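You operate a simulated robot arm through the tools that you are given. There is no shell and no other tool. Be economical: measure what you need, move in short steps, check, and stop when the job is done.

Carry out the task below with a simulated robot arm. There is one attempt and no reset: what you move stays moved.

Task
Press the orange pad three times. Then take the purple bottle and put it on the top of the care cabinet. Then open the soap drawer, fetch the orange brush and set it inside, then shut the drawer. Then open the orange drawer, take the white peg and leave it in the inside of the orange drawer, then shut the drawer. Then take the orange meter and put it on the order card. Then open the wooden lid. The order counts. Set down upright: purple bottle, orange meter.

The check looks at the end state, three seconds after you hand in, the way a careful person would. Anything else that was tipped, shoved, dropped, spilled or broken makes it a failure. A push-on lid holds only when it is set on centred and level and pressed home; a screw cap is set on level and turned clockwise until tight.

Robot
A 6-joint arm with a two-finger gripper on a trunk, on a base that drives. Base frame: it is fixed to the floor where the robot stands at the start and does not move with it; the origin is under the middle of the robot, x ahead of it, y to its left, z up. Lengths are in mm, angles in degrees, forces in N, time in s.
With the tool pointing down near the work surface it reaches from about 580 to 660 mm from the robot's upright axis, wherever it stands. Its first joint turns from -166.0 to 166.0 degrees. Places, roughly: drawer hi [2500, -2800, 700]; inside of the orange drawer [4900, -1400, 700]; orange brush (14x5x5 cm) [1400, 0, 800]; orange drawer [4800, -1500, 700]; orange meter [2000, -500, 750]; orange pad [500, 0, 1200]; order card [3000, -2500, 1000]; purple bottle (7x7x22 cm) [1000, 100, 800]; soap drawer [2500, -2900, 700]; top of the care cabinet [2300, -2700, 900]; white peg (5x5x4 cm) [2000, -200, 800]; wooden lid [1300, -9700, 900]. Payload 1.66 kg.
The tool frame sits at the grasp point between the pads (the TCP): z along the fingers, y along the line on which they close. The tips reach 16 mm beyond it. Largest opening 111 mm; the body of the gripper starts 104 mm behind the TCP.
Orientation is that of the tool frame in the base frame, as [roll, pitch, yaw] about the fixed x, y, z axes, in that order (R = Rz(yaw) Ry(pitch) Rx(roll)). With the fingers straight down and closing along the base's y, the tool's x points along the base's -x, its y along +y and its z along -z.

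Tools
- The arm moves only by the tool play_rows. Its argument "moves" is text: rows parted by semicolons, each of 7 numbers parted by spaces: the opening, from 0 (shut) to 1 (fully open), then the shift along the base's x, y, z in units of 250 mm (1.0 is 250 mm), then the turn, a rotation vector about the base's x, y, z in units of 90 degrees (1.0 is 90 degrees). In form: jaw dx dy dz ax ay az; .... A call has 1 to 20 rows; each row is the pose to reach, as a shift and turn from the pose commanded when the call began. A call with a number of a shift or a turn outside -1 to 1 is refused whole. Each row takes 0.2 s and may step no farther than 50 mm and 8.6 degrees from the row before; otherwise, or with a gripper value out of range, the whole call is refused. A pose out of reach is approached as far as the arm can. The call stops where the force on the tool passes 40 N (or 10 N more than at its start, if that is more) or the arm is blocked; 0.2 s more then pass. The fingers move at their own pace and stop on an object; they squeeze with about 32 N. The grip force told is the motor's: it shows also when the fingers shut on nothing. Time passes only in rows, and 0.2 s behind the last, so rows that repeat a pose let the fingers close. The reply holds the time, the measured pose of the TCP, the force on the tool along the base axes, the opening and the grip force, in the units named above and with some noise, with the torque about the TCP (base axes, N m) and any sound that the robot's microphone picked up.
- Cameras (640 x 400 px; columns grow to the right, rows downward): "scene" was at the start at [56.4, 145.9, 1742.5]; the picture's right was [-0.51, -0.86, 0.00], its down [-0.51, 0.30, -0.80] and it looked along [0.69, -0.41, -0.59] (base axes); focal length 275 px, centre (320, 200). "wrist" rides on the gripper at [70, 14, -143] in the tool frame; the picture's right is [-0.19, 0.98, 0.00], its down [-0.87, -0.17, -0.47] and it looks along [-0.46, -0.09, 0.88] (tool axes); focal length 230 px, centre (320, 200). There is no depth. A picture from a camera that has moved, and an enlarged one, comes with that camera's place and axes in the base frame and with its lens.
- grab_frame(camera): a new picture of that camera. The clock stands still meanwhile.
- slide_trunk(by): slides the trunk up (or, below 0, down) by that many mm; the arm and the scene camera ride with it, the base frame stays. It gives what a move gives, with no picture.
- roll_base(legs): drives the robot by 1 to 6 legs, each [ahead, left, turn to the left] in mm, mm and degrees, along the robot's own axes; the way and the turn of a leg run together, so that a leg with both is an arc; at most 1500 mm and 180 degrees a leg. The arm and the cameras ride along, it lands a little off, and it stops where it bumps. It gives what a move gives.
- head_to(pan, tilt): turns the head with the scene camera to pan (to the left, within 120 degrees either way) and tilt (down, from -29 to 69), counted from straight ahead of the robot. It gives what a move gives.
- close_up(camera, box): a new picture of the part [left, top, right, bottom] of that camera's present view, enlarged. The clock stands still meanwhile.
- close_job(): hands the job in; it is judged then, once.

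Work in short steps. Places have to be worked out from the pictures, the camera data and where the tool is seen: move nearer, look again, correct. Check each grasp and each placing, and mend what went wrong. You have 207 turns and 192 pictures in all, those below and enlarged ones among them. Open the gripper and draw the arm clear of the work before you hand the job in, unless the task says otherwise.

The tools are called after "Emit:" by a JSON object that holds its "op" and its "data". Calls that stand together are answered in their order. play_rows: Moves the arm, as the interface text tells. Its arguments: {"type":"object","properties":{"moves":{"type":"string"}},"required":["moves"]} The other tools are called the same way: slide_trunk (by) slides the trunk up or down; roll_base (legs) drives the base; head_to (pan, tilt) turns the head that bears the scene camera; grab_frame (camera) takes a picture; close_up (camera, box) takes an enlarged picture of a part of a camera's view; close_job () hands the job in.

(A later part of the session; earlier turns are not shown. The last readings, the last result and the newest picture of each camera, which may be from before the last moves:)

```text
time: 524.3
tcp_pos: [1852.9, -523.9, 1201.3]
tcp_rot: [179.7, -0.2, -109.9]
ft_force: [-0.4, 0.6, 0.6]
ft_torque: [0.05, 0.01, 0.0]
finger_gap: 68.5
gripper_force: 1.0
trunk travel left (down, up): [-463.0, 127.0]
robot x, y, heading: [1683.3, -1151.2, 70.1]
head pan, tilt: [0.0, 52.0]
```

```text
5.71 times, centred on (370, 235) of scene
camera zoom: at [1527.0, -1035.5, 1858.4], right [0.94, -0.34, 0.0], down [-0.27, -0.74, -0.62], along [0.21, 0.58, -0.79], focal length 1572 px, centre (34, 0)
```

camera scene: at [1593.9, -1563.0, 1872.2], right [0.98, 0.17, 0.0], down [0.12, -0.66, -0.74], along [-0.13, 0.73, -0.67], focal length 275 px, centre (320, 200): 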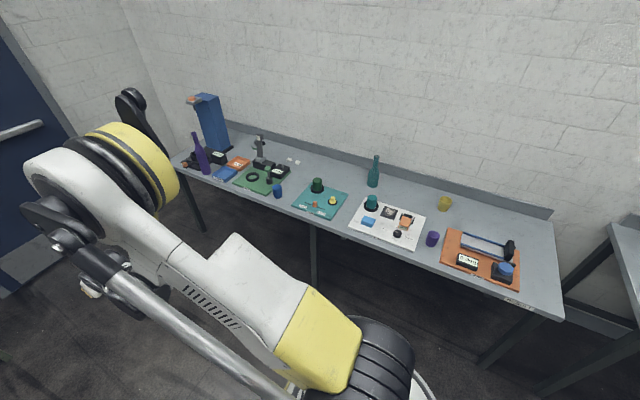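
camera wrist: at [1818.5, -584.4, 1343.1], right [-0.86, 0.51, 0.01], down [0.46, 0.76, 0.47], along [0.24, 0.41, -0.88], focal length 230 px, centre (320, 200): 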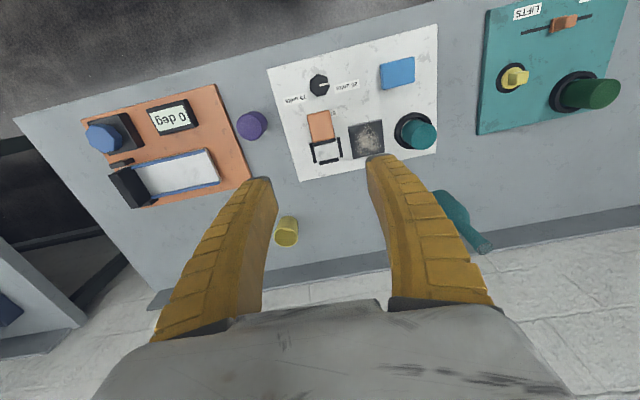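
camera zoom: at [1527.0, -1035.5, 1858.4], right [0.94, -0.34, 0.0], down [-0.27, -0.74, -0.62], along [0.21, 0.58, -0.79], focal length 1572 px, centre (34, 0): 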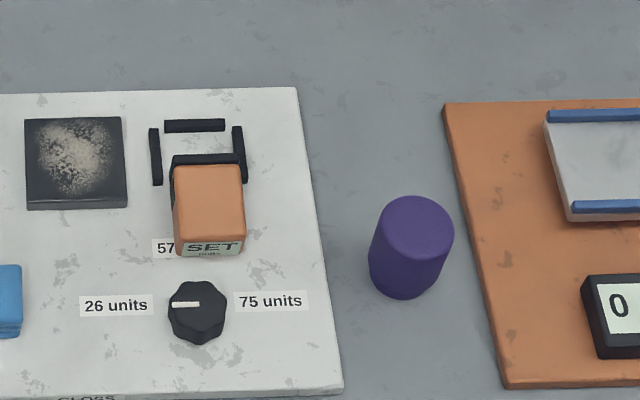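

The meter has fallen forward out of its cradle (top end toward me, lying along N, centre ≈(1866,−496)). I'll grasp it with the tool tilted 50°, swing it upright in the air, set it on the board, then regrasp. Position for that first.

Emit:
{"op": "roll_base", "data": {"legs": [[-140, 54, 0]]}}

Emit:
{"op": "play_rows", "data": {"moves": "0.8 0.03 0.08 0 0.08 -0.029 0; 0.8 0.06 0.16 0 0.16 -0.058 0; 0.8 0.09 0.25 0 0.24 -0.087 0; 0.8 0.12 0.33 0 0.32 -0.116 0; 0.8 0.15 0.42 0 0.4 -0.145 0; 0.8 0.18 0.5 0 0.48 -0.175 0; 0.8 0.21 0.58 0 0.522 -0.19 0; 0.8 0.21 0.58 0 0.522 -0.19 0"}}

Emit:
{"op": "slide_trunk", "data": {"by": -300}}

Emit:
{"op": "grab_frame", "data": {"camera": "wrist"}}

```text
time: 525.6
tcp_pos: [1753.8, -637.0, 1200.4]
tcp_rot: [179.6, -0.1, -110.0]
ft_force: [-0.4, -0.7, 0.9]
ft_torque: [0.03, -0.05, 0.0]
finger_gap: 68.7
gripper_force: 1.1
trunk travel left (down, up): [-463.0, 127.0]
robot x, y, heading: [1586.9, -1263.9, 70.5]
head pan, tilt: [0.0, 52.0]
```

```text
time: 527.4
tcp_pos: [1807.6, -490.6, 1200.6]
tcp_rot: [179.5, 50.0, -109.9]
ft_force: [-0.3, -0.2, 0.4]
ft_torque: [0.0, -0.02, 0.04]
finger_gap: 89.9
gripper_force: 0.6
trunk travel left (down, up): [-463.0, 127.0]
robot x, y, heading: [1585.8, -1265.8, 70.3]
head pan, tilt: [0.0, 52.0]
```

```text
time: 530.4
tcp_pos: [1808.6, -492.3, 901.2]
tcp_rot: [179.5, 49.8, -110.0]
ft_force: [0.1, 0.0, -0.2]
ft_torque: [0.01, 0.02, 0.0]
finger_gap: 89.9
gripper_force: 0.7
trunk travel left (down, up): [-163.0, 427.0]
robot x, y, heading: [1588.2, -1265.4, 70.4]
head pan, tilt: [0.0, 52.0]
```

```text
37 pictures are left
camera wrist: at [1744.4, -632.1, 939.4], right [-0.88, 0.44, 0.15], down [0.23, 0.13, 0.97], along [0.41, 0.89, -0.21], focal length 230 px, centre (320, 200)
```

wrist: 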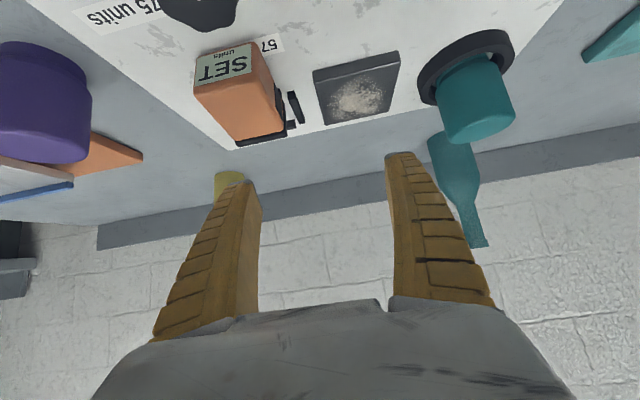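

The label face (its top) points at me and reads consistently with having toppled forward. Grasp pose: TCP ≈(1863,−503,792), tilt 50°.

Emit:
{"op": "play_rows", "data": {"moves": "0.7 0.1 -0.02 0 0 0 0; 0.7 0.218 -0.045 0 0 0 0; 0.7 0.218 -0.045 -0.15 0 0 0; 0.7 0.218 -0.045 -0.3 0 0 0; 0.7 0.218 -0.045 -0.4 0 0 0; 0.7 0.218 -0.045 -0.43 0 0 0; 0.7 0.218 -0.045 -0.43 0 0 0"}}

Emit:
{"op": "grab_frame", "data": {"camera": "wrist"}}

```text
time: 532.0
tcp_pos: [1861.1, -501.8, 793.6]
tcp_rot: [179.7, 50.0, -109.9]
ft_force: [-0.5, 3.4, 12.7]
ft_torque: [-0.15, -0.57, 0.14]
finger_gap: 78.7
gripper_force: 0.4
trunk travel left (down, up): [-163.0, 427.0]
robot x, y, heading: [1586.6, -1265.5, 70.4]
head pan, tilt: [0.0, 52.0]
```

```text
36 pictures are left
camera wrist: at [1798.6, -643.7, 832.4], right [-0.88, 0.44, 0.15], down [0.23, 0.12, 0.97], along [0.41, 0.89, -0.21], focal length 230 px, centre (320, 200)
```

wrist: 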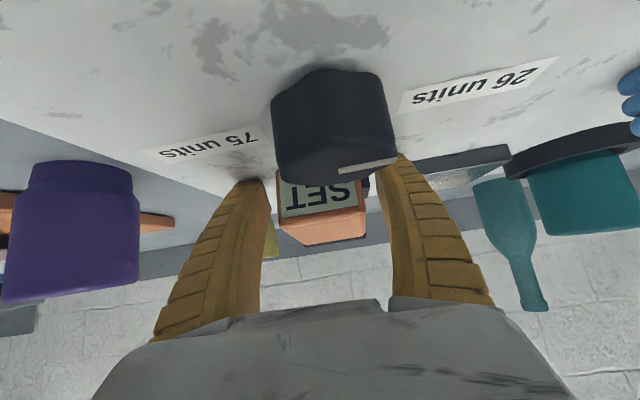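

Light finger contact with the board. Raise 4 mm and close.

Emit:
{"op": "play_rows", "data": {"moves": "0.7 0 0 0.016 0 0 0; 0.55 0 0 0.016 0 0 0; 0.4 0 0 0.016 0 0 0; 0.2 0 0 0.016 0 0 0; 0 0 0 0.016 0 0 0; 0 0 0 0.016 0 0 0; 0 0 0 0.06 0 0 0; 0 0 0 0.12 0 0 0; 0 0 0 0.2 0 0 0; 0 0 0 0.32 0 0 0; 0 0 0 0.32 0 0 0"}}

Emit:
{"op": "grab_frame", "data": {"camera": "wrist"}}

```text
time: 534.4
tcp_pos: [1861.1, -502.6, 874.0]
tcp_rot: [179.6, 49.8, -109.9]
ft_force: [0.6, -0.3, -1.3]
ft_torque: [-0.02, 0.0, 0.01]
finger_gap: 48.4
gripper_force: 31.9
trunk travel left (down, up): [-163.0, 427.0]
robot x, y, heading: [1586.5, -1263.1, 70.3]
head pan, tilt: [0.0, 52.0]
```

```text
35 pictures are left
camera wrist: at [1799.3, -643.4, 912.7], right [-0.88, 0.44, 0.15], down [0.23, 0.13, 0.97], along [0.41, 0.89, -0.21], focal length 230 px, centre (320, 200)
```

wrist: 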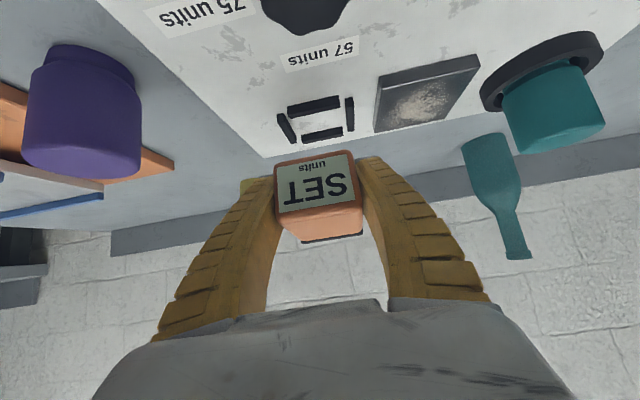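

Held. Now lift, draw back and swing the tool −65° (to 15° past vertical) so the meter's top turns up.

Emit:
{"op": "play_rows", "data": {"moves": "0 -0.03 -0.09 0.12 -0.04 0.014 0; 0 -0.06 -0.18 0.24 -0.115 0.042 0; 0 -0.09 -0.27 0.36 -0.195 0.071 0; 0 -0.12 -0.36 0.46 -0.275 0.1 0; 0 -0.155 -0.45 0.52 -0.355 0.129 0; 0 -0.19 -0.54 0.56 -0.435 0.158 0; 0 -0.22 -0.62 0.6 -0.515 0.187 0; 0 -0.25 -0.7 0.6 -0.595 0.217 0; 0 -0.274 -0.752 0.6 -0.679 0.247 0; 0 -0.274 -0.752 0.6 -0.679 0.247 0"}}

Emit:
{"op": "grab_frame", "data": {"camera": "wrist"}}

Emit:
{"op": "grab_frame", "data": {"camera": "scene"}}

```text
time: 536.6
tcp_pos: [1792.8, -689.4, 1022.7]
tcp_rot: [179.6, -15.2, -110.1]
ft_force: [-0.1, 0.4, -1.6]
ft_torque: [0.0, 0.0, -0.02]
finger_gap: 48.3
gripper_force: 31.8
trunk travel left (down, up): [-163.0, 427.0]
robot x, y, heading: [1586.7, -1263.1, 70.1]
head pan, tilt: [0.0, 52.0]
```

```text
34 pictures are left
camera wrist: at [1772.4, -714.0, 1179.2], right [-0.86, 0.51, -0.04], down [0.49, 0.84, 0.23], along [0.15, 0.17, -0.97], focal length 230 px, centre (320, 200)
```

wrist: 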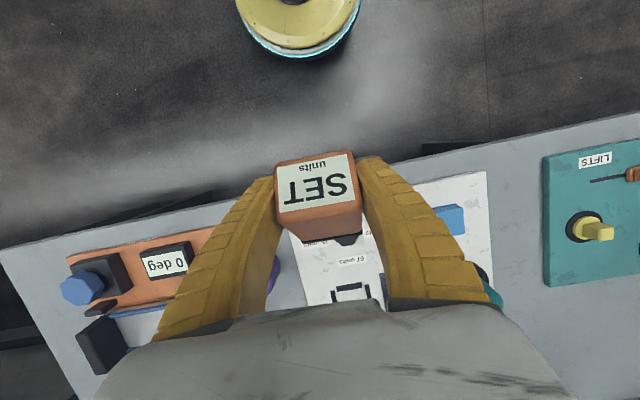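

```text
33 pictures are left
camera scene: at [1429.5, -1147.7, 1558.4], right [0.94, -0.34, 0.0], down [-0.27, -0.74, -0.62], along [0.21, 0.58, -0.79], focal length 275 px, centre (320, 200)
```

scene: 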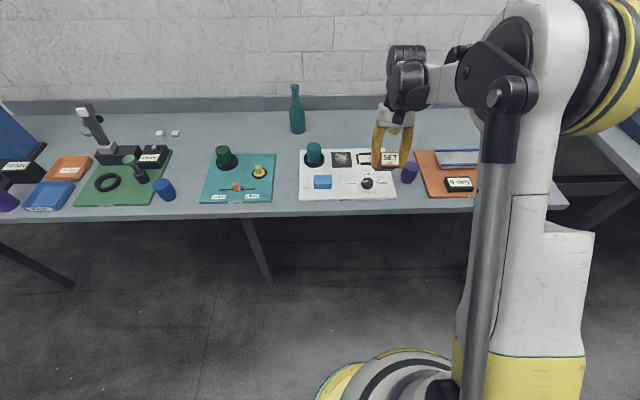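

Works well. Rotate 10° further while drawing back 57 mm, then roll in 245 mm to come above the free spot in front of the cradle.

Emit:
{"op": "play_rows", "data": {"moves": "0 -0.03 -0.08 0.04 -0.05 0.018 0; 0 -0.06 -0.16 0.04 -0.1 0.036 0; 0 -0.078 -0.214 0.04 -0.11 0.04 0; 0 -0.078 -0.214 0.04 -0.11 0.04 0"}}

Emit:
{"op": "roll_base", "data": {"legs": [[245, 0, 0]]}}

Emit:
{"op": "grab_frame", "data": {"camera": "wrist"}}

```text
time: 537.6
tcp_pos: [1773.4, -743.4, 1033.9]
tcp_rot: [179.5, -25.2, -109.9]
ft_force: [-0.1, 0.8, -1.6]
ft_torque: [-0.03, 0.01, 0.0]
finger_gap: 48.3
gripper_force: 32.4
trunk travel left (down, up): [-163.0, 427.0]
robot x, y, heading: [1587.3, -1262.3, 70.4]
head pan, tilt: [0.0, 52.0]
```

```text
time: 539.4
tcp_pos: [1855.5, -514.1, 1033.4]
tcp_rot: [179.6, -25.2, -109.9]
ft_force: [-0.1, 0.5, -1.5]
ft_torque: [-0.05, 0.02, 0.0]
finger_gap: 48.4
gripper_force: 31.7
trunk travel left (down, up): [-163.0, 427.0]
robot x, y, heading: [1668.0, -1033.9, 70.5]
head pan, tilt: [0.0, 52.0]
```

```text
32 pictures are left
camera wrist: at [1844.5, -512.1, 1192.3], right [-0.86, 0.5, -0.07], down [0.5, 0.87, 0.06], along [0.09, 0.01, -1.0], focal length 230 px, centre (320, 200)
```

wrist: 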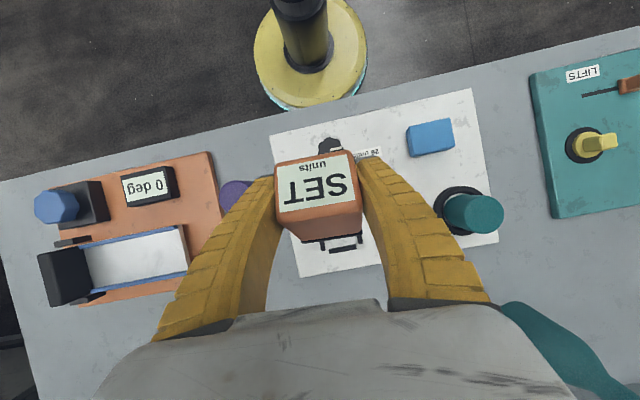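

Spot beneath is free. Lower and press gently to square it on the board.

Emit:
{"op": "play_rows", "data": {"moves": "0 0 0 -0.18 0 0 0; 0 0 0 -0.36 0 0 0; 0 0 0 -0.54 0 0 0; 0 0 0 -0.7 0 0 0; 0 0 0 -0.8 0 0 0; 0 0 0 -0.84 0 0 0; 0 0 0 -0.87 0 0 0; 0 0 0 -0.89 0 0 0; 0 0 0 -0.91 0 0 0; 0 0 0 -0.925 0 0 0; 0 0 0 -0.94 0 0 0; 0 0 0 -0.955 0 0 0; 0 0 0 -0.97 0 0 0"}}

```text
time: 542.2
tcp_pos: [1854.7, -515.9, 794.2]
tcp_rot: [179.6, -25.1, -109.9]
ft_force: [-6.6, 0.5, 39.9]
ft_torque: [0.08, -0.13, 0.02]
finger_gap: 52.6
gripper_force: 31.4
trunk travel left (down, up): [-163.0, 427.0]
robot x, y, heading: [1670.4, -1034.7, 70.4]
head pan, tilt: [0.0, 52.0]
```

Pressed (40 N). Ease, open slowly, rise along the tool axis and look.

Emit:
{"op": "play_rows", "data": {"moves": "0 0 0 0.012 0 0 0; 0.5 0 0 0.012 0 0 0; 0.6 0 0 0.012 0 0 0; 0.7 0 0 0.012 0 0 0; 0.7 0.02 0.06 0.13 0 0 0; 0.7 0.04 0.12 0.26 0 0 0; 0.7 0.06 0.18 0.4 0 0 0; 0.7 0.06 0.18 0.55 0 0 0; 0.7 0.06 0.18 0.7 0 0 0; 0.7 0.06 0.18 0.7 0 0 0"}}

Emit:
{"op": "grab_frame", "data": {"camera": "wrist"}}

Emit:
{"op": "close_up", "data": {"camera": "scene", "box": [280, 130, 440, 260]}}

```text
time: 544.4
tcp_pos: [1869.1, -470.3, 965.8]
tcp_rot: [179.5, -25.1, -109.8]
ft_force: [-0.1, -0.3, 0.0]
ft_torque: [0.02, -0.02, 0.01]
finger_gap: 79.1
gripper_force: 1.1
trunk travel left (down, up): [-163.0, 427.0]
robot x, y, heading: [1669.7, -1033.0, 70.3]
head pan, tilt: [0.0, 52.0]
```

```text
31 pictures are left
camera wrist: at [1858.4, -467.8, 1125.1], right [-0.86, 0.5, -0.07], down [0.5, 0.87, 0.06], along [0.09, 0.01, -1.0], focal length 230 px, centre (320, 200)
```

wrist: 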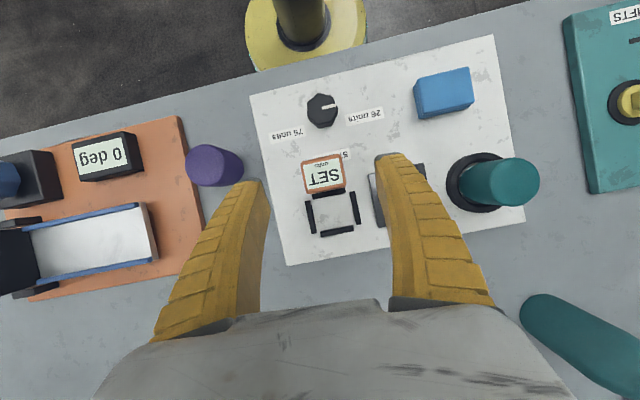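

```text
3.08 times, centred on (360, 195) of scene
camera zoom: at [1511.5, -918.4, 1558.3], right [0.94, -0.34, 0.0], down [-0.27, -0.74, -0.62], along [0.21, 0.58, -0.79], focal length 847 px, centre (197, 215)
```

zoom: 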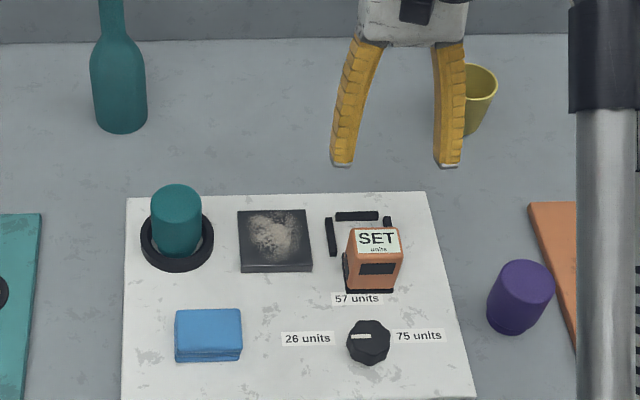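

The meter stands upright on the board. Now bring the tool vertical above it (≈(1864,−493)); base 40 mm back for reach.

Emit:
{"op": "roll_base", "data": {"legs": [[-40, 0, 0]]}}

Emit:
{"op": "play_rows", "data": {"moves": "0.7 0.01 0.02 0 0.08 -0.029 0; 0.7 0.02 0.04 0 0.16 -0.058 0; 0.7 0.034 0.06 0 0.24 -0.087 0; 0.7 0.034 0.06 0 0.262 -0.095 0; 0.7 0.034 0.06 -0.15 0.262 -0.095 0; 0.7 0.034 0.06 -0.3 0.262 -0.095 0; 0.7 0.034 0.06 -0.3 0.262 -0.095 0"}}

Emit:
{"op": "grab_frame", "data": {"camera": "wrist"}}

```text
time: 545.3
tcp_pos: [1855.9, -507.5, 966.0]
tcp_rot: [179.6, -25.1, -109.8]
ft_force: [-0.2, 0.0, 0.1]
ft_torque: [0.04, -0.01, 0.0]
finger_gap: 79.1
gripper_force: 1.0
trunk travel left (down, up): [-163.0, 427.0]
robot x, y, heading: [1656.5, -1073.5, 70.3]
head pan, tilt: [0.0, 52.0]
```

```text
time: 546.9
tcp_pos: [1863.5, -492.4, 889.8]
tcp_rot: [179.7, -0.1, -110.0]
ft_force: [-0.1, -0.7, -0.1]
ft_torque: [-0.01, 0.04, 0.01]
finger_gap: 79.0
gripper_force: 0.3
trunk travel left (down, up): [-163.0, 427.0]
robot x, y, heading: [1654.1, -1070.3, 70.1]
head pan, tilt: [0.0, 52.0]
```

```text
29 pictures are left
camera wrist: at [1830.4, -553.7, 1033.5], right [-0.86, 0.51, 0.01], down [0.46, 0.76, 0.47], along [0.24, 0.41, -0.88], focal length 230 px, centre (320, 200)
```

wrist: 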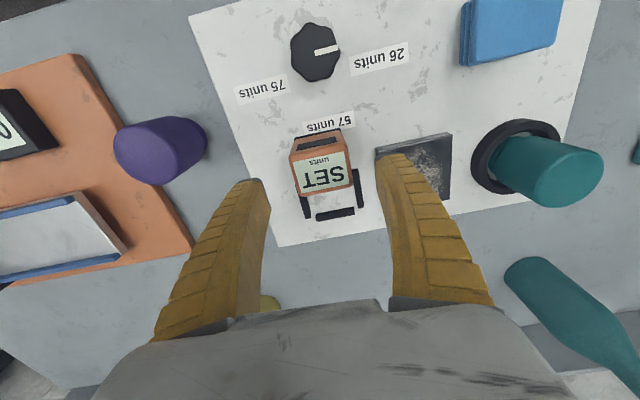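

Slight correction (+4,+4), lower to z≈810 and grasp.

Emit:
{"op": "play_rows", "data": {"moves": "0.7 0.016 0.016 -0.12 0 0 0; 0.7 0.016 0.016 -0.24 0 0 0; 0.7 0.016 0.016 -0.32 0 0 0; 0.5 0.016 0.016 -0.32 0 0 0; 0.3 0.016 0.016 -0.32 0 0 0; 0 0.016 0.016 -0.32 0 0 0; 0 0.016 0.016 -0.32 0 0 0; 0 0.016 0.016 -0.2 0 0 0; 0 0.016 0.016 -0.05 0 0 0; 0 0.016 0.016 0.1 0 0 0; 0 0.016 0.016 0.25 0 0 0; 0 0.016 0.016 0.25 0 0 0"}}

Emit:
{"op": "grab_frame", "data": {"camera": "wrist"}}

```text
time: 549.5
tcp_pos: [1867.8, -487.7, 955.6]
tcp_rot: [179.6, -0.1, -109.9]
ft_force: [0.1, -0.7, -1.2]
ft_torque: [0.01, 0.02, 0.02]
finger_gap: 48.3
gripper_force: 31.5
trunk travel left (down, up): [-163.0, 427.0]
robot x, y, heading: [1656.4, -1071.2, 70.1]
head pan, tilt: [0.0, 52.0]
```

```text
28 pictures are left
camera wrist: at [1834.2, -548.8, 1097.4], right [-0.86, 0.51, 0.01], down [0.46, 0.76, 0.47], along [0.24, 0.41, -0.88], focal length 230 px, centre (320, 200)
```

wrist: 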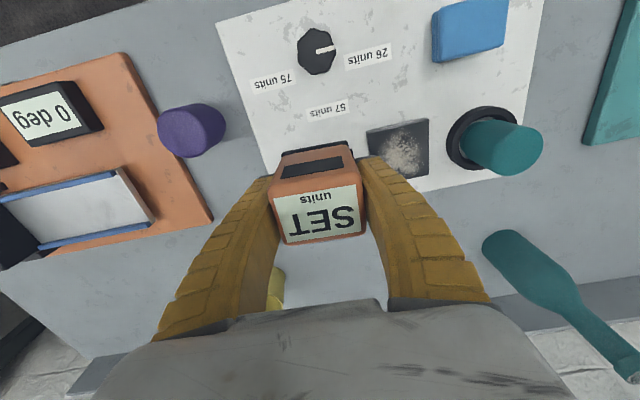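

Upright in the grip (bottom ≈45 mm below TCP). Raise the trunk.

Emit:
{"op": "slide_trunk", "data": {"by": 330}}

```text
time: 552.8
tcp_pos: [1868.0, -487.6, 1284.0]
tcp_rot: [179.6, -0.1, -109.9]
ft_force: [0.8, 0.4, -1.5]
ft_torque: [0.03, -0.03, -0.02]
finger_gap: 48.2
gripper_force: 31.4
trunk travel left (down, up): [-493.0, 97.0]
robot x, y, heading: [1657.2, -1074.2, 70.3]
head pan, tilt: [0.0, 52.0]
```

Drive along the aisle to the shelf column (staying nearer the benches).

Emit:
{"op": "roll_base", "data": {"legs": [[-70, 0, 0], [0, 0, -90.3], [1500, 0, 0], [335, 0, 0]]}}

Emit:
{"op": "head_to", "data": {"pan": -85, "tilt": 45}}

Emit:
{"op": "grab_frame", "data": {"camera": "scene"}}

```text
time: 566.5
tcp_pos: [3947.3, -1989.3, 1283.4]
tcp_rot: [179.5, -0.1, 159.7]
ft_force: [-0.8, -0.1, -0.8]
ft_torque: [-0.01, 0.05, 0.02]
finger_gap: 48.1
gripper_force: 31.9
trunk travel left (down, up): [-493.0, 97.0]
robot x, y, heading: [3364.7, -1774.2, -20.0]
head pan, tilt: [0.0, 52.0]
```

```text
time: 568.1
tcp_pos: [3946.9, -1989.3, 1282.9]
tcp_rot: [179.6, 0.0, 159.9]
ft_force: [0.3, -0.4, -1.9]
ft_torque: [-0.04, -0.01, 0.04]
finger_gap: 48.2
gripper_force: 32.3
trunk travel left (down, up): [-493.0, 97.0]
robot x, y, heading: [3365.3, -1774.5, -19.9]
head pan, tilt: [-85.0, 45.0]
```

```text
27 pictures are left
camera scene: at [3390.2, -1668.7, 1897.9], right [-0.97, 0.26, 0.0], down [0.18, 0.68, -0.71], along [-0.18, -0.68, -0.71], focal length 275 px, centre (320, 200)
```

scene: 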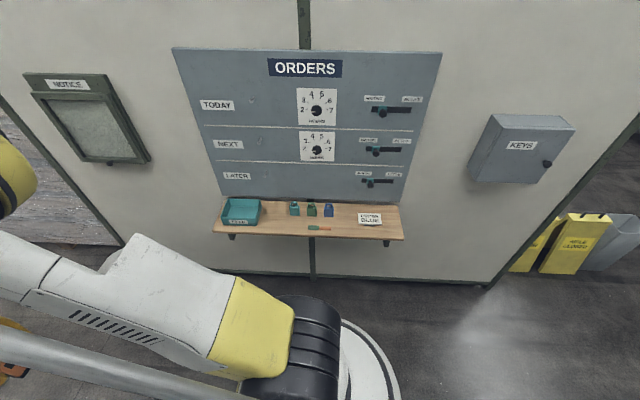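

Card triangulates to ≈(2925,−2462,878). Align with it and turn to face the shelf.

Emit:
{"op": "roll_base", "data": {"legs": [[-178, 0, 0], [0, 0, -90]]}}

Emit:
{"op": "grab_frame", "data": {"camera": "wrist"}}

Emit:
{"op": "head_to", "data": {"pan": 0, "tilt": 48}}

Emit:
{"op": "grab_frame", "data": {"camera": "scene"}}

```text
time: 573.4
tcp_pos: [2993.0, -2301.7, 1284.0]
tcp_rot: [179.6, -0.1, 71.0]
ft_force: [0.7, 0.6, -1.5]
ft_torque: [0.01, 0.0, 0.01]
finger_gap: 48.1
gripper_force: 32.3
trunk travel left (down, up): [-493.0, 97.0]
robot x, y, heading: [3196.2, -1713.3, -109.1]
head pan, tilt: [-85.0, 45.0]
```

```text
26 pictures are left
camera wrist: at [3029.7, -2240.8, 1427.1], right [0.87, -0.5, 0.01], down [-0.45, -0.76, 0.47], along [-0.23, -0.41, -0.88], focal length 230 px, centre (320, 200)
```

wrist: 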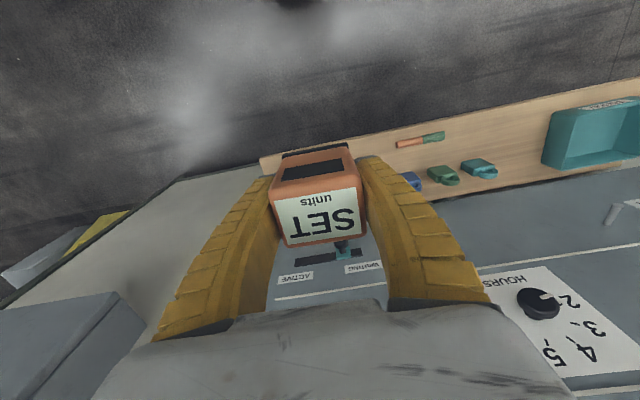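

```text
time: 575.0
tcp_pos: [2994.0, -2302.6, 1284.3]
tcp_rot: [179.6, 0.0, 70.8]
ft_force: [-0.1, -0.4, -0.5]
ft_torque: [0.01, -0.01, -0.02]
finger_gap: 48.3
gripper_force: 32.5
trunk travel left (down, up): [-493.0, 97.0]
robot x, y, heading: [3201.3, -1713.8, -109.0]
head pan, tilt: [0.0, 48.0]
```

```text
25 pictures are left
camera scene: at [3358.3, -1831.9, 1893.7], right [-0.95, 0.32, 0.0], down [0.24, 0.7, -0.67], along [-0.22, -0.63, -0.74], focal length 275 px, centre (320, 200)
```

scene: 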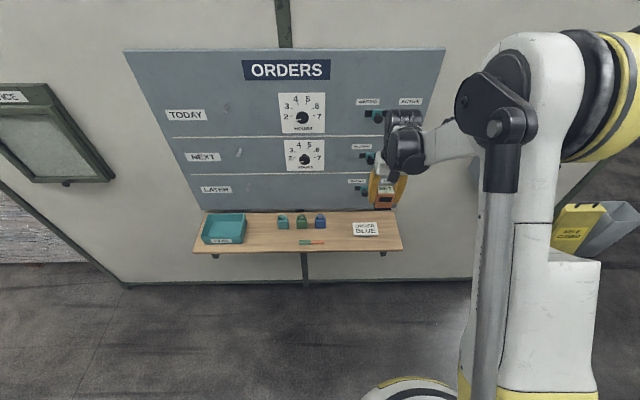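

Card (“ORDER BLUE”) at ≈(2920,−2463). I lean the tool 8° away from the wall knobs, lower in front of the shelf, then move in.

Emit:
{"op": "play_rows", "data": {"moves": "0 0 0 0 -0.05 0.017 0; 0 0 0 0 -0.084 0.029 0; 0 0 0 0 -0.084 0.029 0"}}

Emit:
{"op": "slide_trunk", "data": {"by": -290}}

Emit:
{"op": "roll_base", "data": {"legs": [[155, -18, 0]]}}

Emit:
{"op": "grab_frame", "data": {"camera": "wrist"}}

Emit:
{"op": "close_up", "data": {"camera": "scene", "box": [260, 100, 460, 260]}}

```text
time: 575.8
tcp_pos: [2993.6, -2302.2, 1283.6]
tcp_rot: [179.7, 7.9, 70.9]
ft_force: [-0.6, -0.6, -1.2]
ft_torque: [-0.02, 0.0, 0.0]
finger_gap: 48.3
gripper_force: 32.4
trunk travel left (down, up): [-493.0, 97.0]
robot x, y, heading: [3196.8, -1716.0, -108.7]
head pan, tilt: [0.0, 48.0]
```

```text
time: 578.7
tcp_pos: [2993.9, -2301.3, 994.0]
tcp_rot: [179.6, 7.9, 70.9]
ft_force: [-0.4, -0.3, -1.2]
ft_torque: [0.0, 0.04, 0.01]
finger_gap: 48.2
gripper_force: 32.6
trunk travel left (down, up): [-203.0, 387.0]
robot x, y, heading: [3194.7, -1711.0, -109.0]
head pan, tilt: [0.0, 48.0]
```

```text
time: 580.1
tcp_pos: [2926.9, -2442.6, 993.1]
tcp_rot: [179.6, 7.9, 71.0]
ft_force: [-0.9, -0.3, -1.7]
ft_torque: [0.04, 0.01, -0.04]
finger_gap: 47.8
gripper_force: 32.0
trunk travel left (down, up): [-203.0, 387.0]
robot x, y, heading: [3132.6, -1853.7, -108.6]
head pan, tilt: [0.0, 48.0]
```

```text
24 pictures are left
camera wrist: at [2968.6, -2363.2, 1125.5], right [0.87, -0.5, 0.03], down [-0.42, -0.69, 0.58], along [-0.27, -0.52, -0.81], focal length 230 px, centre (320, 200)
```

wrist: 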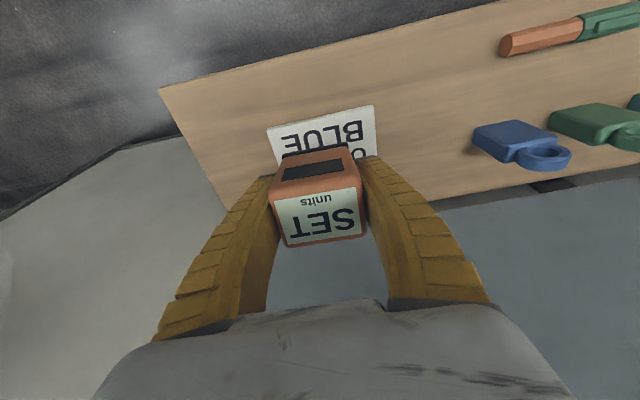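

```text
2.50 times, centred on (360, 180) of scene
camera zoom: at [3291.1, -1973.0, 1603.7], right [-0.95, 0.32, 0.0], down [0.24, 0.7, -0.67], along [-0.22, -0.63, -0.74], focal length 688 px, centre (220, 250)
```

zoom: 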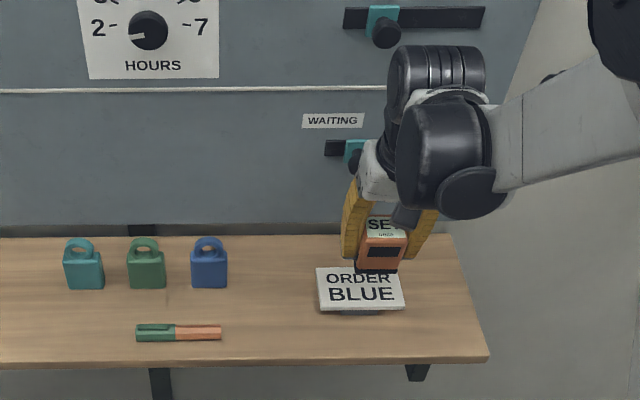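

The landing point is on the card's front half; shift 11 mm further in and lower slowly to contact.

Emit:
{"op": "play_rows", "data": {"moves": "0 -0.015 -0.042 0 0 0 0; 0 -0.015 -0.042 -0.08 0 0 0; 0 -0.015 -0.042 -0.15 0 0 0; 0 -0.015 -0.042 -0.18 0 0 0; 0 -0.015 -0.042 -0.2 0 0 0; 0 -0.015 -0.042 -0.215 0 0 0; 0 -0.015 -0.042 -0.23 0 0 0"}}

Emit:
{"op": "close_up", "data": {"camera": "scene", "box": [300, 140, 420, 240]}}

```text
time: 581.7
tcp_pos: [2922.7, -2453.5, 935.7]
tcp_rot: [179.6, 7.9, 70.9]
ft_force: [-0.1, 0.3, -1.8]
ft_torque: [0.02, -0.01, 0.01]
finger_gap: 47.8
gripper_force: 32.0
trunk travel left (down, up): [-203.0, 387.0]
robot x, y, heading: [3128.1, -1854.4, -109.0]
head pan, tilt: [0.0, 48.0]
```

```text
4.00 times, centred on (360, 190) of scene
camera zoom: at [3291.6, -1972.0, 1603.7], right [-0.95, 0.32, 0.0], down [0.24, 0.7, -0.67], along [-0.22, -0.63, -0.74], focal length 1101 px, centre (160, 240)
```

zoom: 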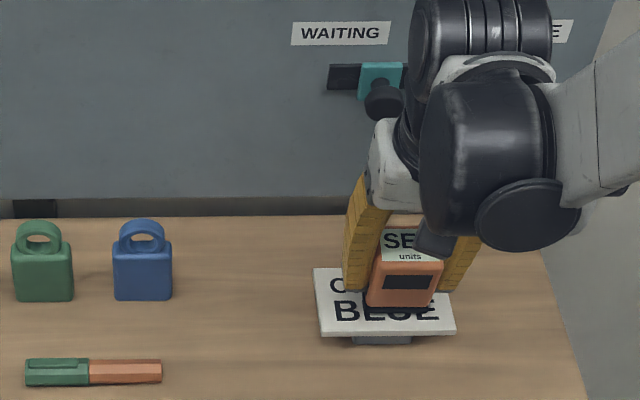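

Nearly there; continue in fine steps.

Emit:
{"op": "play_rows", "data": {"moves": "0 0 0 -0.012 0 0 0; 0 0 0 -0.024 0 0 0; 0 0 0 -0.036 0 0 0; 0 0 0 -0.046 0 0 0; 0 0 0 -0.046 0 0 0"}}

```text
time: 582.9
tcp_pos: [2923.2, -2452.4, 924.9]
tcp_rot: [179.7, 8.0, 70.9]
ft_force: [-0.7, -4.7, 22.7]
ft_torque: [0.24, -0.11, -0.03]
finger_gap: 51.6
gripper_force: 31.7
trunk travel left (down, up): [-203.0, 387.0]
robot x, y, heading: [3130.0, -1851.4, -108.9]
head pan, tilt: [0.0, 48.0]
```

Contact (23 N). Ease 1 mm and open; the small 8° lean settles flat on its base.

Emit:
{"op": "play_rows", "data": {"moves": "0 0 0 0.004 0 0 0; 0.48 0 0 0.004 0 0 0; 0.52 0 0 0.004 0 0 0; 0.58 0 0 0.004 0 0 0; 0.66 0 0 0.004 0 0 0; 0.7 0 0 0.004 0 0 0; 0.7 0.01 0.03 0.1 0 0 0; 0.7 0.02 0.06 0.2 0 0 0; 0.7 0.04 0.11 0.3 0 0 0; 0.7 0.08 0.22 0.4 0 0 0; 0.7 0.13 0.38 0.45 0 0 0; 0.7 0.13 0.38 0.45 0 0 0"}}

Emit:
{"op": "close_up", "data": {"camera": "scene", "box": [300, 140, 420, 240]}}

```text
time: 585.5
tcp_pos: [2954.7, -2358.0, 1036.3]
tcp_rot: [179.7, 7.9, 70.9]
ft_force: [0.1, -0.1, 1.0]
ft_torque: [-0.01, 0.01, -0.01]
finger_gap: 79.2
gripper_force: 0.9
trunk travel left (down, up): [-203.0, 387.0]
robot x, y, heading: [3128.8, -1860.9, -108.9]
head pan, tilt: [0.0, 48.0]
```

```text
4.00 times, centred on (360, 190) of scene
camera zoom: at [3291.5, -1972.2, 1603.7], right [-0.95, 0.32, 0.0], down [0.24, 0.7, -0.67], along [-0.22, -0.63, -0.74], focal length 1101 px, centre (160, 240)
```

zoom: 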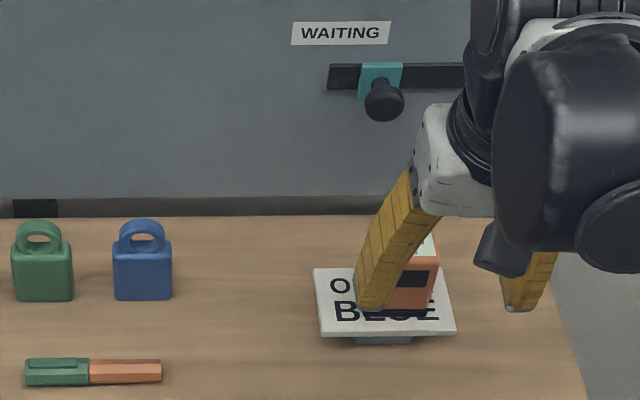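

The meter stands on the order card. Raise the trunk, then drive off toward the wooden lid (behind the machine line).

Emit:
{"op": "slide_trunk", "data": {"by": 250}}

Emit:
{"op": "close_up", "data": {"camera": "scene", "box": [300, 180, 420, 280]}}

```text
time: 588.1
tcp_pos: [2955.1, -2357.9, 1286.4]
tcp_rot: [179.6, 7.9, 70.9]
ft_force: [0.2, 0.7, 0.4]
ft_torque: [-0.01, -0.02, 0.01]
finger_gap: 79.2
gripper_force: 1.3
trunk travel left (down, up): [-453.0, 137.0]
robot x, y, heading: [3128.2, -1857.4, -108.8]
head pan, tilt: [0.0, 48.0]
```

```text
4.00 times, centred on (360, 230) of scene
camera zoom: at [3291.6, -1971.9, 1853.6], right [-0.95, 0.32, 0.0], down [0.24, 0.7, -0.67], along [-0.22, -0.63, -0.74], focal length 1101 px, centre (160, 80)
```

zoom: 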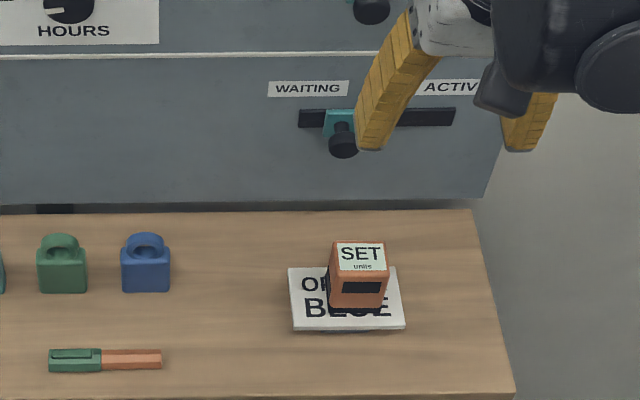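

Perfect: upright on the card. Now travel.

Emit:
{"op": "roll_base", "data": {"legs": [[-120, 0, 0], [0, 0, -91], [1365, 0, 0], [1365, 0, 0], [0, 0, 90], [1500, 0, 0]]}}

Emit:
{"op": "roll_base", "data": {"legs": [[1500, 0, 0], [600, 0, 0]]}}

Emit:
{"op": "head_to", "data": {"pan": 25, "tilt": 20}}

Emit:
{"op": "grab_frame", "data": {"camera": "scene"}}

```text
time: 616.8
tcp_pos: [-95.2, -2737.6, 1286.7]
tcp_rot: [179.6, 7.9, 69.5]
ft_force: [0.3, -0.6, -0.1]
ft_torque: [-0.03, 0.03, -0.01]
finger_gap: 78.9
gripper_force: 0.9
trunk travel left (down, up): [-453.0, 137.0]
robot x, y, heading: [92.7, -2240.1, -110.5]
head pan, tilt: [0.0, 48.0]
```

```text
time: 627.2
tcp_pos: [-815.2, -4702.6, 1286.3]
tcp_rot: [179.6, 8.0, 69.9]
ft_force: [0.1, -0.1, -0.7]
ft_torque: [0.04, 0.0, 0.02]
finger_gap: 79.0
gripper_force: 1.0
trunk travel left (down, up): [-453.0, 137.0]
robot x, y, heading: [-629.5, -4198.0, -110.2]
head pan, tilt: [0.0, 48.0]
```

```text
time: 628.1
tcp_pos: [-815.3, -4701.8, 1286.7]
tcp_rot: [179.6, 8.0, 69.9]
ft_force: [-0.3, 0.3, -0.7]
ft_torque: [-0.01, 0.01, 0.01]
finger_gap: 79.1
gripper_force: 0.3
trunk travel left (down, up): [-453.0, 137.0]
robot x, y, heading: [-633.8, -4199.9, -110.0]
head pan, tilt: [25.0, 20.0]
```

```text
19 pictures are left
camera scene: at [-435.8, -4341.7, 1896.5], right [-1.0, -0.09, 0.0], down [-0.03, 0.34, -0.94], along [0.08, -0.94, -0.34], focal length 275 px, centre (320, 200)
```

scene: 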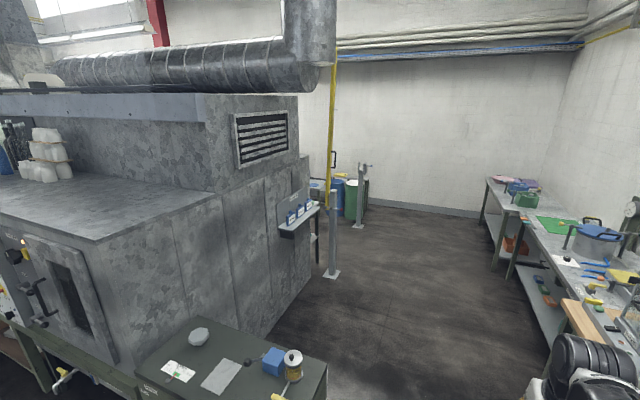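

The way continues past the machine, then left through the two posts (≈n −6740 and −8107). Drive to the gap and face along it.

Emit:
{"op": "roll_base", "data": {"legs": [[200, 155, 0], [1010, 0, 0], [1010, 0, 0], [1010, 0, 0], [0, 0, 90]]}}

Emit:
{"op": "head_to", "data": {"pan": 5, "tilt": 20}}

Emit:
{"op": "grab_frame", "data": {"camera": "scene"}}

```text
time: 648.2
tcp_pos: [-1104.8, -7463.4, 1285.7]
tcp_rot: [179.6, 7.9, 159.9]
ft_force: [0.8, 0.2, 0.1]
ft_torque: [0.02, -0.02, 0.01]
finger_gap: 79.1
gripper_force: 1.3
trunk travel left (down, up): [-453.0, 137.0]
robot x, y, heading: [-1609.3, -7277.7, -20.1]
head pan, tilt: [25.0, 20.0]
```

```text
time: 649.1
tcp_pos: [-1105.0, -7463.4, 1285.4]
tcp_rot: [179.6, 7.9, 159.7]
ft_force: [0.1, 0.3, -0.4]
ft_torque: [0.0, 0.0, 0.01]
finger_gap: 79.2
gripper_force: 1.0
trunk travel left (down, up): [-453.0, 137.0]
robot x, y, heading: [-1604.6, -7279.6, -19.9]
head pan, tilt: [5.0, 20.0]
```

```text
18 pictures are left
camera scene: at [-1467.4, -7117.7, 1896.6], right [-0.26, -0.97, 0.0], down [-0.33, 0.09, -0.94], along [0.91, -0.24, -0.34], focal length 275 px, centre (320, 200)
```

scene: 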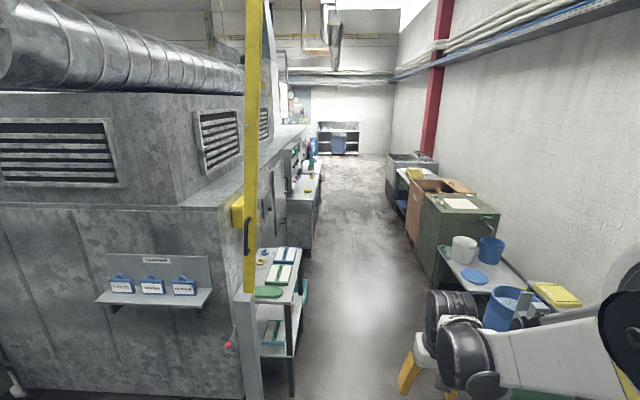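

The brown wooden chest is ahead on the right. Drive down the middle of the corridor and look at it.

Emit:
{"op": "roll_base", "data": {"legs": [[1350, 0, 0], [1350, 0, 0]]}}

Emit:
{"op": "head_to", "data": {"pan": -55, "tilt": 30}}

Emit:
{"op": "grab_frame", "data": {"camera": "scene"}}

```text
time: 662.1
tcp_pos: [1411.1, -8414.6, 1287.6]
tcp_rot: [179.7, 7.9, 158.6]
ft_force: [0.3, -0.6, 0.1]
ft_torque: [-0.02, 0.06, -0.01]
finger_gap: 79.2
gripper_force: 0.9
trunk travel left (down, up): [-453.0, 137.0]
robot x, y, heading: [911.6, -8222.0, -21.0]
head pan, tilt: [5.0, 20.0]
```

```text
time: 663.5
tcp_pos: [1410.9, -8416.1, 1287.6]
tcp_rot: [179.6, 7.9, 158.7]
ft_force: [-0.3, -0.6, -0.1]
ft_torque: [-0.05, 0.02, 0.02]
finger_gap: 79.2
gripper_force: 0.7
trunk travel left (down, up): [-453.0, 137.0]
robot x, y, heading: [914.1, -8221.7, -20.8]
head pan, tilt: [-55.0, 30.0]
```

```text
17 pictures are left
camera scene: at [988.8, -8124.3, 1880.6], right [-0.97, -0.24, 0.0], down [-0.12, 0.49, -0.87], along [0.21, -0.84, -0.5], focal length 275 px, centre (320, 200)
```

scene: 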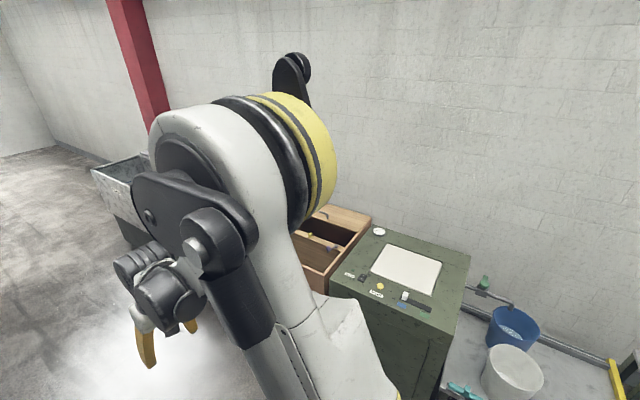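

Move up to the chest's column and turn to face it.

Emit:
{"op": "roll_base", "data": {"legs": [[690, 40, 0], [0, 0, -89.5]]}}

Emit:
{"op": "head_to", "data": {"pan": -8, "tilt": 40}}

Emit:
{"op": "grab_frame", "data": {"camera": "scene"}}

Emit:
{"op": "grab_frame", "data": {"camera": "wrist"}}

```text
time: 671.1
tcp_pos: [1380.5, -8930.0, 1286.4]
tcp_rot: [179.7, 7.8, 68.4]
ft_force: [0.4, -0.9, -0.3]
ft_torque: [0.01, 0.02, -0.02]
finger_gap: 79.3
gripper_force: 1.8
trunk travel left (down, up): [-453.0, 137.0]
robot x, y, heading: [1575.9, -8437.3, -111.4]
head pan, tilt: [-55.0, 30.0]
```

```text
time: 672.2
tcp_pos: [1380.3, -8930.5, 1286.0]
tcp_rot: [179.5, 7.9, 68.4]
ft_force: [-0.2, -0.3, -0.4]
ft_torque: [0.01, 0.0, 0.0]
finger_gap: 79.2
gripper_force: 0.4
trunk travel left (down, up): [-453.0, 137.0]
robot x, y, heading: [1575.5, -8433.0, -111.3]
head pan, tilt: [-8.0, 40.0]
```

```text
16 pictures are left
camera scene: at [1720.5, -8559.9, 1865.2], right [-0.87, 0.49, 0.0], down [0.32, 0.56, -0.77], along [-0.38, -0.67, -0.64], focal length 275 px, centre (320, 200)
```

scene: 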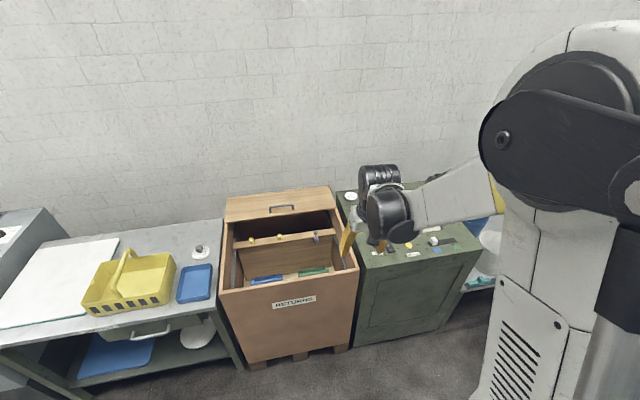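

```text
15 pictures are left
camera wrist: at [1426.6, -8852.4, 1418.5], right [0.84, -0.54, 0.03], down [-0.45, -0.67, 0.59], along [-0.29, -0.51, -0.81], focal length 230 px, centre (320, 200)
```

wrist: 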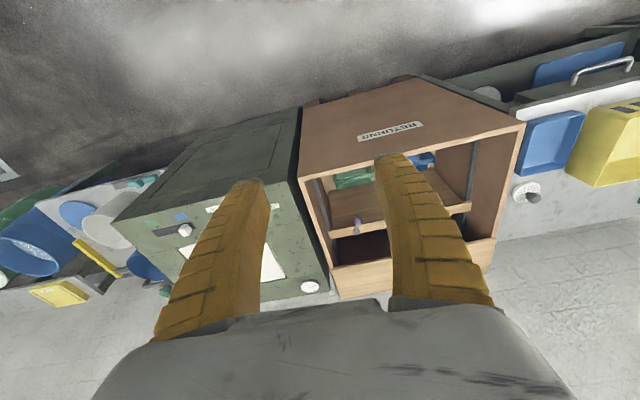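

Zoom in on the chest.

Emit:
{"op": "close_up", "data": {"camera": "scene", "box": [205, 170, 375, 310]}}

```text
2.86 times, centred on (290, 240) of scene
camera zoom: at [1720.5, -8559.9, 1865.2], right [-0.87, 0.49, 0.0], down [0.32, 0.56, -0.77], along [-0.38, -0.67, -0.64], focal length 786 px, centre (406, 86)
```

zoom: 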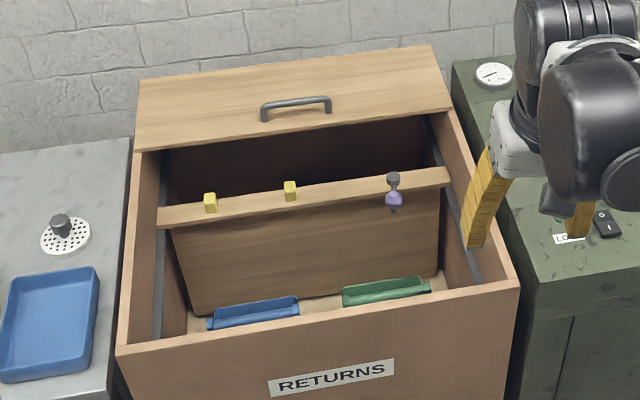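

The lid over the rear compartment has a bar handle near its front edge at ≈(1331,−9688,~850), hinge at the rear. I set the bar-grip posture (tilt 45°, roll +90°) first.

Emit:
{"op": "play_rows", "data": {"moves": "0.6 0 0 0 -0.08 0.031 0; 0.6 0 0 0 -0.16 0.062 0; 0.6 0 0 0 -0.24 0.093 0; 0.6 0 0 0 -0.32 0.125 0; 0.6 0 0 0 -0.383 0.149 0; 0.6 0 0 0 -0.383 0.149 0"}}

Emit:
{"op": "play_rows", "data": {"moves": "0.6 0 0 0 -0.023 -0.06 -0.064; 0.6 0 0 0 -0.047 -0.12 -0.129; 0.6 0 0 0 -0.07 -0.18 -0.193; 0.6 0 0 0 -0.093 -0.24 -0.257; 0.6 0 0 0 -0.117 -0.3 -0.321; 0.6 0 0 0 -0.14 -0.359 -0.386; 0.6 0 0 0 -0.164 -0.419 -0.45; 0.6 0 0 0 -0.187 -0.479 -0.514; 0.6 0 0 0 -0.21 -0.539 -0.578; 0.6 0 0 0 -0.234 -0.599 -0.643; 0.6 0 0 0 -0.257 -0.659 -0.707; 0.6 0 0 0 -0.257 -0.659 -0.707"}}

Emit:
{"op": "roll_base", "data": {"legs": [[450, 199, 1.3]]}}

Emit:
{"op": "grab_frame", "data": {"camera": "wrist"}}

```text
time: 673.6
tcp_pos: [1379.9, -8929.4, 1286.0]
tcp_rot: [179.3, 45.0, 68.2]
ft_force: [0.4, -0.4, -1.3]
ft_torque: [0.02, -0.01, 0.01]
finger_gap: 68.6
gripper_force: 0.9
trunk travel left (down, up): [-453.0, 137.0]
robot x, y, heading: [1576.2, -8435.3, -111.0]
head pan, tilt: [-8.0, 40.0]
```

```text
time: 676.2
tcp_pos: [1380.4, -8930.3, 1288.0]
tcp_rot: [134.8, -0.3, -21.4]
ft_force: [-0.2, 0.2, 0.2]
ft_torque: [0.0, 0.01, -0.01]
finger_gap: 68.7
gripper_force: 1.1
trunk travel left (down, up): [-453.0, 137.0]
robot x, y, heading: [1580.6, -8435.3, -111.5]
head pan, tilt: [-8.0, 40.0]
```

```text
time: 679.1
tcp_pos: [1424.1, -9425.0, 1287.7]
tcp_rot: [134.7, -0.2, -19.9]
ft_force: [-0.5, 0.6, -0.6]
ft_torque: [0.0, -0.04, -0.02]
finger_gap: 68.3
gripper_force: 1.3
trunk travel left (down, up): [-453.0, 137.0]
robot x, y, heading: [1606.9, -8924.4, -109.7]
head pan, tilt: [-8.0, 40.0]
```

```text
13 pictures are left
camera wrist: at [1521.8, -9361.6, 1398.6], right [-0.42, -0.58, 0.7], down [-0.66, 0.72, 0.21], along [-0.62, -0.37, -0.69], focal length 230 px, centre (320, 200)
```

wrist: 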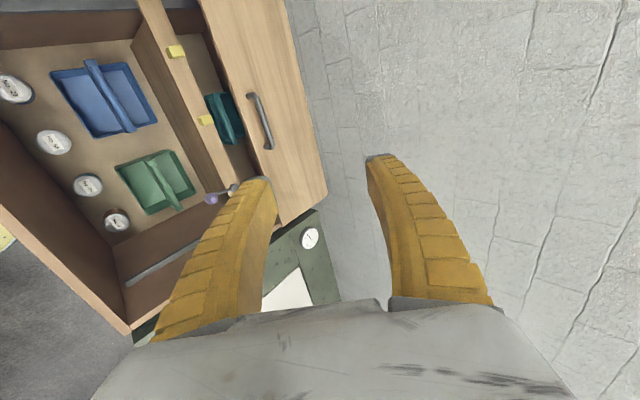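

Handle triangulates to ≈(1383,−9593,931), hinge ≈200 mm behind the lid's front edge. Lower the trunk and go to a pre-grasp.

Emit:
{"op": "slide_trunk", "data": {"by": -200}}

Emit:
{"op": "play_rows", "data": {"moves": "0.6 -0.02 -0.1 -0.08 0 0 0; 0.6 -0.04 -0.2 -0.16 0 0 0; 0.6 -0.06 -0.3 -0.25 0 0 0; 0.6 -0.08 -0.41 -0.36 0 0 0; 0.6 -0.102 -0.512 -0.46 0 0 0; 0.6 -0.102 -0.512 -0.46 0 0 0"}}

Emit:
{"op": "grab_frame", "data": {"camera": "wrist"}}

```text
time: 681.3
tcp_pos: [1423.9, -9424.7, 1088.0]
tcp_rot: [134.7, -0.3, -19.8]
ft_force: [0.7, -0.3, -0.2]
ft_torque: [-0.03, 0.02, -0.04]
finger_gap: 68.5
gripper_force: 0.5
trunk travel left (down, up): [-253.0, 337.0]
robot x, y, heading: [1603.0, -8922.2, -109.7]
head pan, tilt: [-8.0, 40.0]
```

```text
time: 682.7
tcp_pos: [1395.0, -9561.5, 983.8]
tcp_rot: [134.7, -0.3, -19.9]
ft_force: [-0.2, -0.8, -0.2]
ft_torque: [-0.02, 0.02, -0.02]
finger_gap: 68.4
gripper_force: 1.6
out of reach, approached as far as the arm can: row 1, 2, 3, 4, 5, 6
trunk travel left (down, up): [-253.0, 337.0]
robot x, y, heading: [1606.8, -8923.9, -109.7]
head pan, tilt: [-8.0, 40.0]
```

```text
12 pictures are left
camera wrist: at [1493.4, -9500.2, 1094.2], right [-0.42, -0.58, 0.7], down [-0.66, 0.72, 0.21], along [-0.62, -0.37, -0.69], focal length 230 px, centre (320, 200)
```

wrist: 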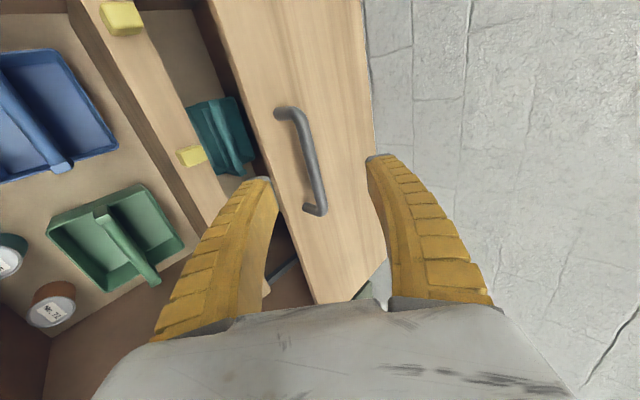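

Handle ≈(1394,−9600,932). I give the arm more radius (base back 60 mm), then advance along the tool axis onto the bar.

Emit:
{"op": "roll_base", "data": {"legs": [[-60, 0, 0]]}}

Emit:
{"op": "play_rows", "data": {"moves": "0.6 -0.02 -0.07 0 0 0 0; 0.6 -0.035 -0.15 -0.02 0 0 0; 0.6 -0.05 -0.22 -0.05 0 0 0; 0.6 -0.068 -0.29 -0.12 0 0 0; 0.6 -0.087 -0.35 -0.18 0 0 0; 0.6 -0.087 -0.35 -0.18 0 0 0"}}

Emit:
{"op": "grab_frame", "data": {"camera": "wrist"}}

```text
time: 683.7
tcp_pos: [1416.6, -9505.9, 983.4]
tcp_rot: [134.8, -0.3, -19.8]
ft_force: [0.3, 0.0, 0.1]
ft_torque: [-0.01, 0.02, -0.02]
finger_gap: 68.5
gripper_force: 1.2
trunk travel left (down, up): [-253.0, 337.0]
robot x, y, heading: [1624.3, -8867.6, -109.6]
head pan, tilt: [-8.0, 40.0]
```

```text
time: 685.1
tcp_pos: [1394.7, -9595.3, 938.9]
tcp_rot: [134.7, -0.4, -19.8]
ft_force: [0.7, -0.1, -1.0]
ft_torque: [0.03, 0.0, 0.02]
finger_gap: 68.6
gripper_force: 1.0
trunk travel left (down, up): [-253.0, 337.0]
robot x, y, heading: [1625.5, -8868.2, -109.8]
head pan, tilt: [-8.0, 40.0]
```

```text
11 pictures are left
camera wrist: at [1491.8, -9532.5, 1049.1], right [-0.42, -0.58, 0.7], down [-0.66, 0.72, 0.21], along [-0.62, -0.37, -0.69], focal length 230 px, centre (320, 200)
```

wrist: 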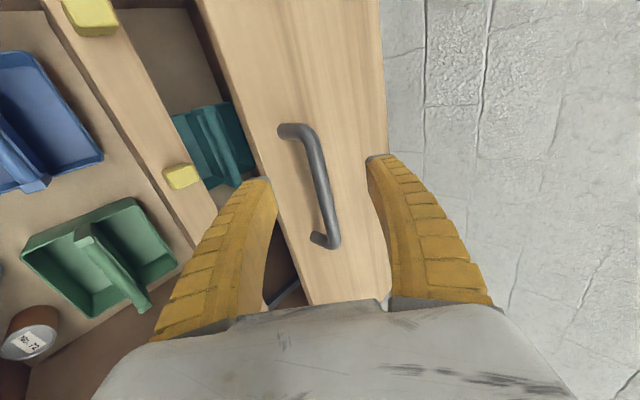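

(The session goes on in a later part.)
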